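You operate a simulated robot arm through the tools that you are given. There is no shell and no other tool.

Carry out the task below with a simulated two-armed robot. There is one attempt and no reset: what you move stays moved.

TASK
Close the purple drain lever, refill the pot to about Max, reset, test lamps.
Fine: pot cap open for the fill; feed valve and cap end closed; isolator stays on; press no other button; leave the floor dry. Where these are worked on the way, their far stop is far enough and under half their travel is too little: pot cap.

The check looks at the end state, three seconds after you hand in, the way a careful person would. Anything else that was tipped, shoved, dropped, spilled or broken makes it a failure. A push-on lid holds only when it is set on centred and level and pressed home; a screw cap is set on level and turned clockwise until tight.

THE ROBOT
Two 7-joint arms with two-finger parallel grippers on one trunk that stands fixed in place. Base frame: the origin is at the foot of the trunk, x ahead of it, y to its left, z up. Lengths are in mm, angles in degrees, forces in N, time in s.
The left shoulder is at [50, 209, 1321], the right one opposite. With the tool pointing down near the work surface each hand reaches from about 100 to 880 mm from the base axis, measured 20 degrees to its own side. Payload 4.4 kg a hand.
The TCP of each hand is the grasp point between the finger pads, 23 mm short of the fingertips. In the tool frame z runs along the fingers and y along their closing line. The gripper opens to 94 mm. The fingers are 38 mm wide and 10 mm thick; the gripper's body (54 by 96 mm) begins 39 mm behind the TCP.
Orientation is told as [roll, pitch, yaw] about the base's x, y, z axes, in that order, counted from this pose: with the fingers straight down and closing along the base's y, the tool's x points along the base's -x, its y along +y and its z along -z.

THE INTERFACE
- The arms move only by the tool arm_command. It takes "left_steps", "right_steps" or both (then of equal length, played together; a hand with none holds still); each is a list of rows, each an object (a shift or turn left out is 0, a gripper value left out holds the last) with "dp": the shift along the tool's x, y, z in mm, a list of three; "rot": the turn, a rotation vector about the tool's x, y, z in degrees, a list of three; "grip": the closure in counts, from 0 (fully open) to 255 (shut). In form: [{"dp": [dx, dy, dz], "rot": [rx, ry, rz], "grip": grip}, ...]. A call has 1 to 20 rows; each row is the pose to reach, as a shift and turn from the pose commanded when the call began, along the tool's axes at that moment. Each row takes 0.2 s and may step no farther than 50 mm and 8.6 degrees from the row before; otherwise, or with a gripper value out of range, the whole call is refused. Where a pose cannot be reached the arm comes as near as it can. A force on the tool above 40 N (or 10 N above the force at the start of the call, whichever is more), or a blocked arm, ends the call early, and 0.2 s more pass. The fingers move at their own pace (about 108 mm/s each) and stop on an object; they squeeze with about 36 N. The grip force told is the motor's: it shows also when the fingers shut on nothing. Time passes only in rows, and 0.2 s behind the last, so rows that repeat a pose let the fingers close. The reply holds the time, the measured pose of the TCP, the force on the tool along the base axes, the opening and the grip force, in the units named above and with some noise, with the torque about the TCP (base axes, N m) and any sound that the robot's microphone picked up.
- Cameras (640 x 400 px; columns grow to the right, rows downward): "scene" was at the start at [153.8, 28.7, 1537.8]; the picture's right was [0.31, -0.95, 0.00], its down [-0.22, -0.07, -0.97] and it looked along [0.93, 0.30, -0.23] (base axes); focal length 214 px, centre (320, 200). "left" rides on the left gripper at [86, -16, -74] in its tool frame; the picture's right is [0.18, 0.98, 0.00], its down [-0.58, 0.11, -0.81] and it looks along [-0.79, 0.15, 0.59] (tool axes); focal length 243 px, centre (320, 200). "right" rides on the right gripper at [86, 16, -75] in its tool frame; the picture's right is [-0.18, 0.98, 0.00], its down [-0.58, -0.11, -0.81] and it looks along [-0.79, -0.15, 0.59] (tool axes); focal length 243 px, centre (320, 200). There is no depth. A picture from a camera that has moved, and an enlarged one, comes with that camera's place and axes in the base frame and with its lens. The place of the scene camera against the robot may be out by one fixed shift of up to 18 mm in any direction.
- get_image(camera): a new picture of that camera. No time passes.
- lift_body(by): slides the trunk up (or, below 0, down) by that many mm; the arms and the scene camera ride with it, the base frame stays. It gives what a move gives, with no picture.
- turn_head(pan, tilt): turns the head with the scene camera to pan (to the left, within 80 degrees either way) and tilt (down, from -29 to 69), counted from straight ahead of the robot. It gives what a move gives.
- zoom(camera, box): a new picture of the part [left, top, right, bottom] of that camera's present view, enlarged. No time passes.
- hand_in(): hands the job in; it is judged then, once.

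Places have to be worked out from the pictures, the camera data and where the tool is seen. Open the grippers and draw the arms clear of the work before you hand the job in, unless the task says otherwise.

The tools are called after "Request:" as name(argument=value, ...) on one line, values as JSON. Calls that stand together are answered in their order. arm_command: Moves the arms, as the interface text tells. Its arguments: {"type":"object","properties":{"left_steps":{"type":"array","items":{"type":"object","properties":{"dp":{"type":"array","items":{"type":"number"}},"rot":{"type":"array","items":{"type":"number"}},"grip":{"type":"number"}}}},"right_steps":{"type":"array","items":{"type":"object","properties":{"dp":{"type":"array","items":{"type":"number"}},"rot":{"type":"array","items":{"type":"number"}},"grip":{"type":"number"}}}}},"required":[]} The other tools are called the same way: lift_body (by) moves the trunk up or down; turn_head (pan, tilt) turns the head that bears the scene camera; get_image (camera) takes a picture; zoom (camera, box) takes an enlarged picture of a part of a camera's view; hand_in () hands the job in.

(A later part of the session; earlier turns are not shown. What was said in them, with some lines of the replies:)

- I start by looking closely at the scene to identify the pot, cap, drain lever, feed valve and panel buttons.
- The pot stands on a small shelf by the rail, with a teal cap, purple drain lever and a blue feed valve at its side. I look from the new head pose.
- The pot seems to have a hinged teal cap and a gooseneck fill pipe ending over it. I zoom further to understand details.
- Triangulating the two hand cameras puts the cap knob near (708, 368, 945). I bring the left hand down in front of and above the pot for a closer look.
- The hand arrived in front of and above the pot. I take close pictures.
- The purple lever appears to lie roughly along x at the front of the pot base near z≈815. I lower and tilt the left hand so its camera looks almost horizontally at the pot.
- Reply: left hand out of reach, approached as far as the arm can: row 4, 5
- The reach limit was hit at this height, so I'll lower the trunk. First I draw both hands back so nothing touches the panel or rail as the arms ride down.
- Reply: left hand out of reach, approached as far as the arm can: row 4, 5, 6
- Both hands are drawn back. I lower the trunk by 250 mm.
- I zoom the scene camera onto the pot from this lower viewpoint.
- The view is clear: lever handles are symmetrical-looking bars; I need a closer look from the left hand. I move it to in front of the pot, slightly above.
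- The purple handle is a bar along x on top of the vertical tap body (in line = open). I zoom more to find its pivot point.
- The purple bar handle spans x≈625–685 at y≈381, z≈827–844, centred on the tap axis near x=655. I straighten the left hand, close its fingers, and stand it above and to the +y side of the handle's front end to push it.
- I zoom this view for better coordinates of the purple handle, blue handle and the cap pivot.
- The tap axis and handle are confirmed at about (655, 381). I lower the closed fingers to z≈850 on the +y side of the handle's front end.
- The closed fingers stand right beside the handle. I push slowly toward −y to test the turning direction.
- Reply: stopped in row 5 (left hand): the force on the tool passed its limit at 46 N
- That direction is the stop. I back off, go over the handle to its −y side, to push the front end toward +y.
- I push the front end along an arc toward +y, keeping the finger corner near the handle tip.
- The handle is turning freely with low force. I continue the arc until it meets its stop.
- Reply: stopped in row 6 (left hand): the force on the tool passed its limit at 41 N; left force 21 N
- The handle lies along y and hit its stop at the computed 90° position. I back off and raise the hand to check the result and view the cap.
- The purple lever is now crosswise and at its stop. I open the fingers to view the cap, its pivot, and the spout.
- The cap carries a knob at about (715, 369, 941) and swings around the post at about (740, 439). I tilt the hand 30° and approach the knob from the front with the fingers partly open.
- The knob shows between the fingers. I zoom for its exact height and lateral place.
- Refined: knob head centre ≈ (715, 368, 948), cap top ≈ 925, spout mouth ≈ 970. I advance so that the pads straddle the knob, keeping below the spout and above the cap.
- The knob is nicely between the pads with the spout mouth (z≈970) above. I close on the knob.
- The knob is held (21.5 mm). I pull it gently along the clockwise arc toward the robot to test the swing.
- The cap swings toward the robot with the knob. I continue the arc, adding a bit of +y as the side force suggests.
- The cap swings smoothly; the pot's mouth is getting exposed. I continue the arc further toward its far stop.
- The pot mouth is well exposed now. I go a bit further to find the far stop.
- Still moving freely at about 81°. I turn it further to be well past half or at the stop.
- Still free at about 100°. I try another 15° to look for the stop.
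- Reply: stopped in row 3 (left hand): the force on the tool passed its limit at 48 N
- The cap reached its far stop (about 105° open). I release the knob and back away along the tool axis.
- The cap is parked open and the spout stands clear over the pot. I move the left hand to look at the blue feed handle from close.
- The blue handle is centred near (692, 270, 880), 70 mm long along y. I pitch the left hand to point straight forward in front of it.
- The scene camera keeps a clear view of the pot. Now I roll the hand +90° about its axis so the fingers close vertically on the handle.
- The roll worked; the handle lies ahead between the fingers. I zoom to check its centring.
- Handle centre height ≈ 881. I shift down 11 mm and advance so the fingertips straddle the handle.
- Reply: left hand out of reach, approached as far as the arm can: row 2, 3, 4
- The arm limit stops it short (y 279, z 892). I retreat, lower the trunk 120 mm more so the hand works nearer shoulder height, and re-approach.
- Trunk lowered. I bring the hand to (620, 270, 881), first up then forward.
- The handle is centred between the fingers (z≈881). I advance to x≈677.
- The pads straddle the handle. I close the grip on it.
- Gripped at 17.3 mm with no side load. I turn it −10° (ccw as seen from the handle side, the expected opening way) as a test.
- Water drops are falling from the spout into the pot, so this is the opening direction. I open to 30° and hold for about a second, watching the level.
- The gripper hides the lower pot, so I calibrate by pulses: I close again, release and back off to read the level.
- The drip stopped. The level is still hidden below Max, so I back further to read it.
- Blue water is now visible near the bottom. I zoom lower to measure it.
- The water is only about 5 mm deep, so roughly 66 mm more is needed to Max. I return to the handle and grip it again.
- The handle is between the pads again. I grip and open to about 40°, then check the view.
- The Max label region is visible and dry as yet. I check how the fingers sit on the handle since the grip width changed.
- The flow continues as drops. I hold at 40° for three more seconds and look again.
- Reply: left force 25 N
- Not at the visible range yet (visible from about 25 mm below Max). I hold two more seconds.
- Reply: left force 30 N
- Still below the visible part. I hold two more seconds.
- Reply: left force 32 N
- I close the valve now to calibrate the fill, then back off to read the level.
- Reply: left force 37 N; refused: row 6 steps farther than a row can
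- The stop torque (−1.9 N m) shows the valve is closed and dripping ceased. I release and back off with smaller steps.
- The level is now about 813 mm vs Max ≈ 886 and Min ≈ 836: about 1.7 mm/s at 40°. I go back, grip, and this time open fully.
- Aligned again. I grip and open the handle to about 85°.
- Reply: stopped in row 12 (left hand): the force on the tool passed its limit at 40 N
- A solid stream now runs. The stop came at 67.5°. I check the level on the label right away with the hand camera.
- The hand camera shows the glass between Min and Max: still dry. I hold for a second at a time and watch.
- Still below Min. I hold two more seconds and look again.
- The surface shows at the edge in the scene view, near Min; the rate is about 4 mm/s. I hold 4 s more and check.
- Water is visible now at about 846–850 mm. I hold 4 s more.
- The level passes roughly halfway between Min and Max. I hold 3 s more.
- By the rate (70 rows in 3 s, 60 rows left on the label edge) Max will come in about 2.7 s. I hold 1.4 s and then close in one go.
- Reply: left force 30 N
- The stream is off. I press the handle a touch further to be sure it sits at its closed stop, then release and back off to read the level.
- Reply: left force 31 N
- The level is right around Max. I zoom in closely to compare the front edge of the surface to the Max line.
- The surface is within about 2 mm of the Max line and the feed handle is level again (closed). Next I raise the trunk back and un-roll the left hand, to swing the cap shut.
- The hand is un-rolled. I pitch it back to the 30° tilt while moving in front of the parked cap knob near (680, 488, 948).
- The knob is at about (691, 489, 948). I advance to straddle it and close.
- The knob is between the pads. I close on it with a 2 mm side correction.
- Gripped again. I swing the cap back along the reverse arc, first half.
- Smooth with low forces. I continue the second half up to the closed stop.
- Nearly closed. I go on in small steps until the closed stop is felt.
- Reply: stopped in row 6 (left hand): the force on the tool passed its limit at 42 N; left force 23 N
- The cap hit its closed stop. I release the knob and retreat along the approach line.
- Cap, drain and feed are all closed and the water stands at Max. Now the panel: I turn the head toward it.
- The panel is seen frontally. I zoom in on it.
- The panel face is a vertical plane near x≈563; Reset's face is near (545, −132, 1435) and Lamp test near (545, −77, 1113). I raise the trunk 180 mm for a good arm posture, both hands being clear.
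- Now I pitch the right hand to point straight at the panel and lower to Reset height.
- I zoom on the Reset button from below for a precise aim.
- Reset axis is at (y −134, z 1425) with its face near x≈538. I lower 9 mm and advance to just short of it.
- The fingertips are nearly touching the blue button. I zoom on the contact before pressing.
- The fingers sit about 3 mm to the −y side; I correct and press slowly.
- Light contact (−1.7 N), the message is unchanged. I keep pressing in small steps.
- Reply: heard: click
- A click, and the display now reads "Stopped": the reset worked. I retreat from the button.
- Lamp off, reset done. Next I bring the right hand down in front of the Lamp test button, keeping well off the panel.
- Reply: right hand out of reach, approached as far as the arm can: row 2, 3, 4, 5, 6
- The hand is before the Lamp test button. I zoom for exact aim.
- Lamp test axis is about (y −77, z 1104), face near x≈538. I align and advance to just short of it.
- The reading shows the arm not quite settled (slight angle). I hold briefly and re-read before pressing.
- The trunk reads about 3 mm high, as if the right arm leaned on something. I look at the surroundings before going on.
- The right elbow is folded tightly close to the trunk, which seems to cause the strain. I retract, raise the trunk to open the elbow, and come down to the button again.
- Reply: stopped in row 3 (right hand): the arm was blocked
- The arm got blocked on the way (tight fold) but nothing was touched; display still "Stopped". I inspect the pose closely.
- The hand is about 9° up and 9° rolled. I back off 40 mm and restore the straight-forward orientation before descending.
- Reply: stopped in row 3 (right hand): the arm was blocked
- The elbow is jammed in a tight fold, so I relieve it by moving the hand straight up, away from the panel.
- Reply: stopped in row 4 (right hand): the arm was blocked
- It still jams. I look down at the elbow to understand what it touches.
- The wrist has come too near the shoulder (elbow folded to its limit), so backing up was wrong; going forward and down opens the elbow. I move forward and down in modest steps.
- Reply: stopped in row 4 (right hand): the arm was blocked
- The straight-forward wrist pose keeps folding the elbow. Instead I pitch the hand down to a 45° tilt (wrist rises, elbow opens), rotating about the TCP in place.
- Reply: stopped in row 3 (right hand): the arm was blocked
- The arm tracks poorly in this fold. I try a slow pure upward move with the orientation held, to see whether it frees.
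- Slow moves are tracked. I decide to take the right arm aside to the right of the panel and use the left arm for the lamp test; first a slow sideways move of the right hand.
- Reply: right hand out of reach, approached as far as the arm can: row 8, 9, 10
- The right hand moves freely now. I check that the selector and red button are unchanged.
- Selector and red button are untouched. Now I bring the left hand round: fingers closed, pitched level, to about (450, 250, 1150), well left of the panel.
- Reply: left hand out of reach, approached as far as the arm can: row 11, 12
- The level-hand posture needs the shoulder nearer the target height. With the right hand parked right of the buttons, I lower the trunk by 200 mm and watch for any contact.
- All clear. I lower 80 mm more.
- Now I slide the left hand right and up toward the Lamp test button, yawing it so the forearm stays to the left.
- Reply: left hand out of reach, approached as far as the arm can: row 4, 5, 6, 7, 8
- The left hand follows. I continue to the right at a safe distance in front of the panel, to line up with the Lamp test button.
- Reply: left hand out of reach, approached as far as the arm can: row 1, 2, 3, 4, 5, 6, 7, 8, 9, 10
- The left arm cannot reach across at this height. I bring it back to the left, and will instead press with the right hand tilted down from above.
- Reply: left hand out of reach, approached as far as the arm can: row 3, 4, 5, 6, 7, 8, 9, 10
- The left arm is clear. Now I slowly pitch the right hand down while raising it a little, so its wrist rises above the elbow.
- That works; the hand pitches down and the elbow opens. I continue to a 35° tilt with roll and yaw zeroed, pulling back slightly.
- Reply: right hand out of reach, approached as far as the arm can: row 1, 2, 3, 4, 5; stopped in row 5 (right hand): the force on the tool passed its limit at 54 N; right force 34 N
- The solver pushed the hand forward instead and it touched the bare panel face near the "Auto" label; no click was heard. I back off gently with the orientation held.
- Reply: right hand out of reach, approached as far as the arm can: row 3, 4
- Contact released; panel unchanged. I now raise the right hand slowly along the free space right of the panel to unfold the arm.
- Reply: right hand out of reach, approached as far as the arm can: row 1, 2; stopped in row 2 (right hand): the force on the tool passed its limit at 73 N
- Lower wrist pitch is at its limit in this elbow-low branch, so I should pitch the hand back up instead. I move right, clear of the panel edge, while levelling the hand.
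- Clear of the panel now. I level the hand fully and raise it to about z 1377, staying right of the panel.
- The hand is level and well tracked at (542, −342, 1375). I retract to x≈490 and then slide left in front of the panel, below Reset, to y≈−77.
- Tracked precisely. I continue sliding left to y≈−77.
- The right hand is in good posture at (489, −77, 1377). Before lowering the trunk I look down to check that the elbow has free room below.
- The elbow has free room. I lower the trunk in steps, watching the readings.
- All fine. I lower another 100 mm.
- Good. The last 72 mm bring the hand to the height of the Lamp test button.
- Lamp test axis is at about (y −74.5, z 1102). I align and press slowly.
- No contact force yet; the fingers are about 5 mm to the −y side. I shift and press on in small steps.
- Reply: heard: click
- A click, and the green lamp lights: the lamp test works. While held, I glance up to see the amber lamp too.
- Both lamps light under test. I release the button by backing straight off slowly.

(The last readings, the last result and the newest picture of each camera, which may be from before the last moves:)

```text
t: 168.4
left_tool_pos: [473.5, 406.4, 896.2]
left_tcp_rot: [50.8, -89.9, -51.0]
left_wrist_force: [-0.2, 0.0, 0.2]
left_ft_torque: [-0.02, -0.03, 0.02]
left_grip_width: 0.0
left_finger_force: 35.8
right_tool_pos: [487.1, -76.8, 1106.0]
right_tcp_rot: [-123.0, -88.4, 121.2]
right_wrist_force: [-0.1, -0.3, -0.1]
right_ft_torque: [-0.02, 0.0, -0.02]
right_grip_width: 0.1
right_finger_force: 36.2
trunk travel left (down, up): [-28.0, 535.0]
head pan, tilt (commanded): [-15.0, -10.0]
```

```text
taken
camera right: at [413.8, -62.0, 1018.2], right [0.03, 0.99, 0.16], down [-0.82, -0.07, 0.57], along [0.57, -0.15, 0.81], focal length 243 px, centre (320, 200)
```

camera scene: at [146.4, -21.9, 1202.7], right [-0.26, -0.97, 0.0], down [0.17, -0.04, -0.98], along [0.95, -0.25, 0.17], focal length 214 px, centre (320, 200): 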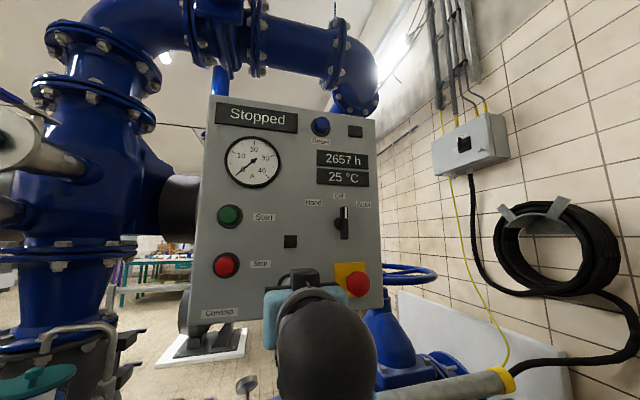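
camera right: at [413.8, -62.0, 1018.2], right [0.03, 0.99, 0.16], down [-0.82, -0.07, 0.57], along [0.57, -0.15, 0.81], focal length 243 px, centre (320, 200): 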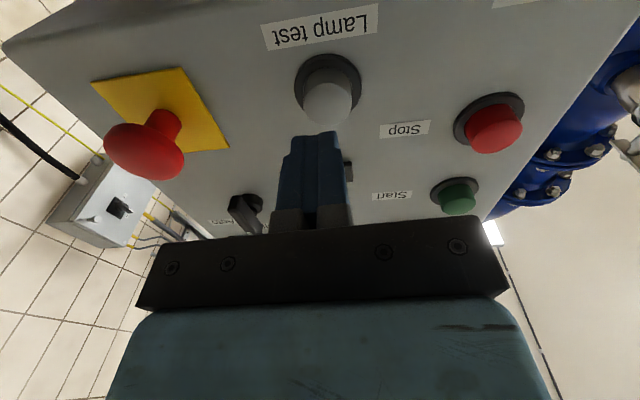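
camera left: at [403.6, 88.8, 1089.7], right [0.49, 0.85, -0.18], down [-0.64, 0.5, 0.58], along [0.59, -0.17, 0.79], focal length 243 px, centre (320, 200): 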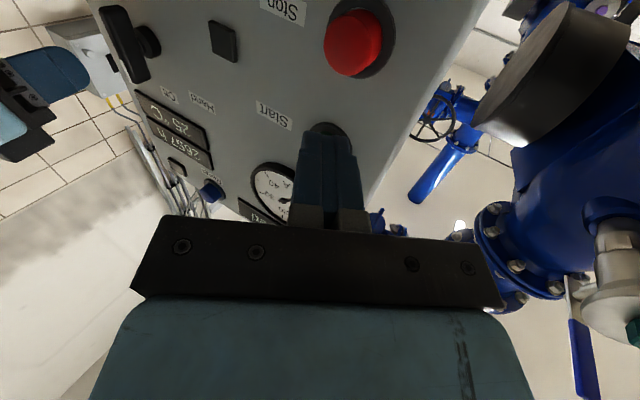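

Lamps went off again and the display reads "Stopped". I raise the trunk so the right hand rides up clear of the panel in its good posture.

Request:
lift_body(by=200)

Request:
lift_body(by=230)

Request:
turn_head(pan=0, tilt=30)

Request:
get_image(camera="scene")

```text
t: 170.6
left_tool_pos: [474.2, 407.0, 1095.3]
left_tcp_rot: [43.5, -89.8, -43.6]
left_wrist_force: [-0.8, 0.4, -0.7]
left_ft_torque: [0.03, -0.01, 0.01]
left_grip_width: 0.0
left_finger_force: 35.8
right_tool_pos: [488.3, -78.4, 1299.7]
right_tcp_rot: [-102.9, -88.3, 101.1]
right_wrist_force: [-0.3, 0.2, 0.4]
right_ft_torque: [0.0, 0.0, 0.01]
right_grip_width: 0.1
right_finger_force: 35.7
trunk travel left (down, up): [-228.0, 335.0]
head pan, tilt (commanded): [-15.0, -10.0]
```

```text
t: 173.0
left_tool_pos: [473.2, 407.7, 1326.0]
left_tcp_rot: [46.7, -89.9, -46.9]
left_wrist_force: [-0.4, 0.5, 1.1]
left_ft_torque: [0.03, 0.01, -0.01]
left_grip_width: 0.1
left_finger_force: 36.4
right_tool_pos: [488.9, -77.5, 1528.7]
right_tcp_rot: [-98.8, -88.3, 96.9]
right_wrist_force: [0.4, -1.3, -0.2]
right_ft_torque: [-0.01, -0.01, 0.01]
right_grip_width: 0.0
right_finger_force: 36.2
trunk travel left (down, up): [-458.0, 105.0]
head pan, tilt (commanded): [-15.0, -10.0]
```

```text
t: 174.1
left_tool_pos: [473.2, 406.1, 1325.2]
left_tcp_rot: [49.9, -89.9, -50.1]
left_wrist_force: [0.1, 0.4, -0.3]
left_ft_torque: [0.0, 0.0, -0.02]
left_grip_width: 0.0
left_finger_force: 36.0
right_tool_pos: [490.1, -78.2, 1530.0]
right_tcp_rot: [-98.5, -88.3, 96.8]
right_wrist_force: [0.9, -0.4, 0.4]
right_ft_torque: [-0.04, 0.01, 0.01]
right_grip_width: 0.0
right_finger_force: 36.3
trunk travel left (down, up): [-458.0, 105.0]
head pan, tilt (commanded): [0.0, 30.0]
```

```text
taken
camera scene: at [155.5, -0.1, 1569.2], right [0.0, -1.0, 0.0], down [-0.5, 0.0, -0.87], along [0.87, 0.0, -0.5], focal length 214 px, centre (320, 200)
```

scene: 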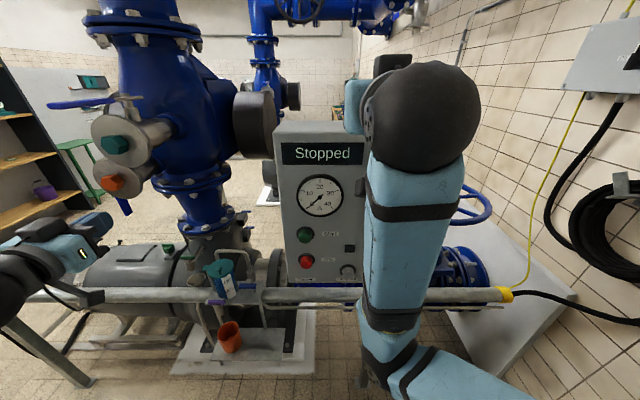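

Both hands are clear of the controls. I open both grippers and check the pot area and floor closely.

Request:
arm_command(left_steps=[{"grip": 0}, {"grip": 0}, {"grip": 0}], right_steps=[{"grip": 0}, {"grip": 0}, {"grip": 0}])

Request:
zoom(camera="scene", box=[185, 240, 265, 310])

Request:
zoom(camera="scene", box=[60, 240, 380, 400])

Request:
zoom(camera="scene", box=[200, 255, 250, 300])

```text
t: 174.9
left_tool_pos: [473.4, 406.9, 1326.4]
left_tcp_rot: [49.8, -89.9, -49.9]
left_wrist_force: [0.1, 0.3, -0.1]
left_ft_torque: [0.0, 0.03, 0.02]
left_grip_width: 93.9
left_finger_force: 0.0
right_tool_pos: [488.3, -79.1, 1530.3]
right_tcp_rot: [-98.5, -88.3, 96.6]
right_wrist_force: [0.5, 0.3, -0.5]
right_ft_torque: [0.01, 0.01, 0.03]
right_grip_width: 94.2
right_finger_force: 0.1
trunk travel left (down, up): [-458.0, 105.0]
head pan, tilt (commanded): [0.0, 30.0]
```

```text
5.71 times, centred on (225, 275) of scene
camera zoom: at [155.4, 0.0, 1569.1], right [0.0, -1.0, 0.0], down [-0.5, 0.0, -0.87], along [0.87, 0.0, -0.5], focal length 1226 px, centre (863, -229)
```

zoom: 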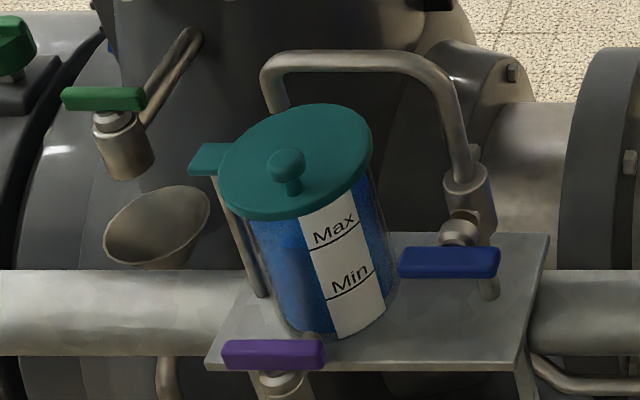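

```text
2.00 times, centred on (220, 320) of scene
camera zoom: at [155.4, 0.0, 1569.1], right [0.0, -1.0, 0.0], down [-0.5, 0.0, -0.87], along [0.87, 0.0, -0.5], focal length 429 px, centre (520, -40)
```

zoom: 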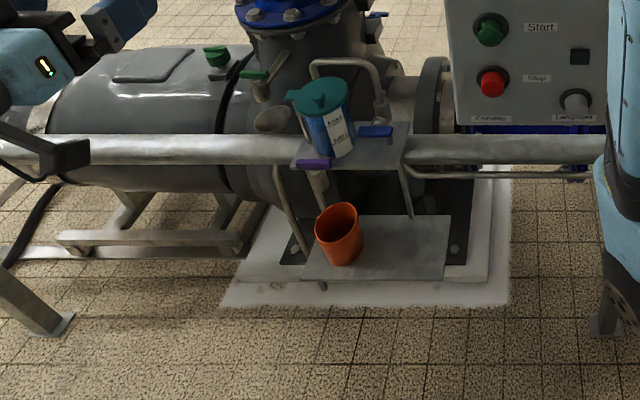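

```text
8.89 times, centred on (225, 278) of scene
camera zoom: at [155.4, 0.0, 1569.1], right [0.0, -1.0, 0.0], down [-0.5, 0.0, -0.87], along [0.87, 0.0, -0.5], focal length 1906 px, centre (1164, -489)
```

zoom: 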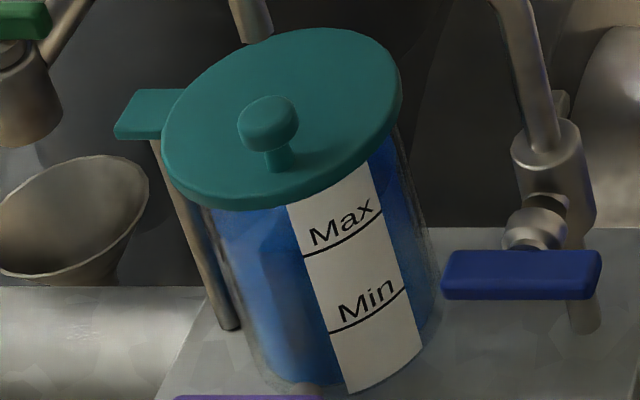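

Cap, feed and drain are closed, the level is at Max, and the floor is dry. I raise the trunk a bit more so the right hand is fully clear of the panel, then look once more.

Request:
lift_body(by=90)

Request:
turn_head(pan=-5, tilt=30)

Request:
get_image(camera="scene")

Request:
get_image(camera="right")

```text
t: 176.1
left_tool_pos: [474.4, 406.6, 1415.4]
left_tcp_rot: [40.9, -89.8, -41.1]
left_wrist_force: [0.4, 0.5, -0.1]
left_ft_torque: [0.03, 0.0, 0.01]
left_grip_width: 93.6
left_finger_force: 0.1
right_tool_pos: [489.5, -78.8, 1619.4]
right_tcp_rot: [-97.9, -88.3, 96.0]
right_wrist_force: [-0.2, 0.1, 0.1]
right_ft_torque: [0.03, 0.02, 0.01]
right_grip_width: 93.9
right_finger_force: 0.1
trunk travel left (down, up): [-548.0, 15.0]
head pan, tilt (commanded): [0.0, 30.0]
```

```text
t: 176.8
left_tool_pos: [473.2, 406.4, 1416.2]
left_tcp_rot: [44.3, -89.9, -44.3]
left_wrist_force: [-0.2, 0.7, 0.1]
left_ft_torque: [0.01, -0.01, 0.01]
left_grip_width: 93.9
left_finger_force: 0.3
right_tool_pos: [488.6, -77.8, 1618.2]
right_tcp_rot: [-98.1, -88.2, 96.1]
right_wrist_force: [0.4, 0.2, -1.0]
right_ft_torque: [0.0, -0.01, -0.02]
right_grip_width: 94.1
right_finger_force: 0.0
trunk travel left (down, up): [-548.0, 15.0]
head pan, tilt (commanded): [-5.0, 30.0]
```

```text
taken
camera scene: at [155.3, -7.8, 1659.1], right [-0.09, -1.0, 0.0], down [-0.5, 0.04, -0.87], along [0.86, -0.07, -0.5], focal length 214 px, centre (320, 200)
```

scene: 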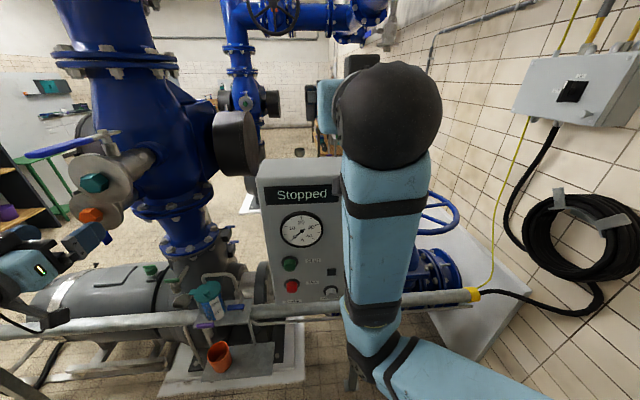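

```text
taken
camera right: at [415.6, -62.6, 1532.9], right [0.03, 0.99, 0.16], down [-0.81, -0.07, 0.58], along [0.58, -0.14, 0.8], focal length 243 px, centre (320, 200)
```

right: 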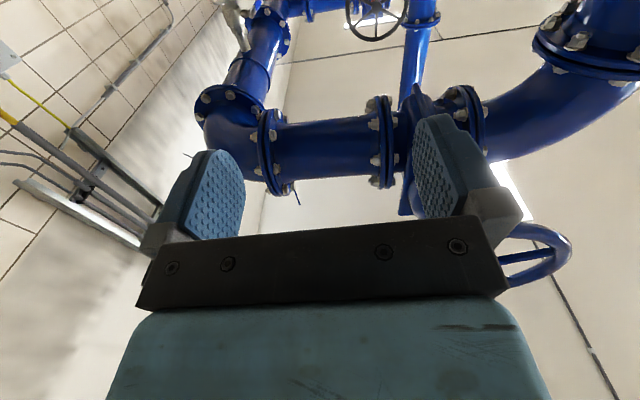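

The hands are open and clear, the display reads "Stopped", and everything is in its required end state. I hand the job in.

Request:
hand_in()

```text
The job is handed in.
```

The job is handed in and everything you asked for was done, apart from some extra contact by the right arm described below; I have not had the result of the check.

- **Drain:** the purple lever is turned to its closed stop.
- **Refill:** the pot cap was swung open to its far stop for the fill. The water now stands about 2 mm above the Max line.
- **Feed valve and cap:** the blue valve handle is back in its closed position with no drip, and the cap is back at its closed stop.
- **Reset:** pressed once with a click. The display changed from "No water at seal" to "Stopped" and the amber lamp went out.
- **Lamp test:** pressed once with a click. The amber and green lamps both lit while it was held and went off on release.
- **Other controls:** I pressed no other button and did not touch the isolator. The selector still points to Off.
- **Floor:** I saw no water on it.

On the way to the lamp test the closed fingers of the right hand hit the panel twice. The first time was the bare face near the "Auto" label (54 N). The second was a harder hit (73 N) beside its right edge. No click was heard either time, and I saw no change or mark on the panel afterwards. Just before that, the right arm was blocked several times while tightly folded. At one point it seemed to push the trunk up about 3 mm, as if leaning on something I could not see.

Both grippers are open and both arms are clear of the work.
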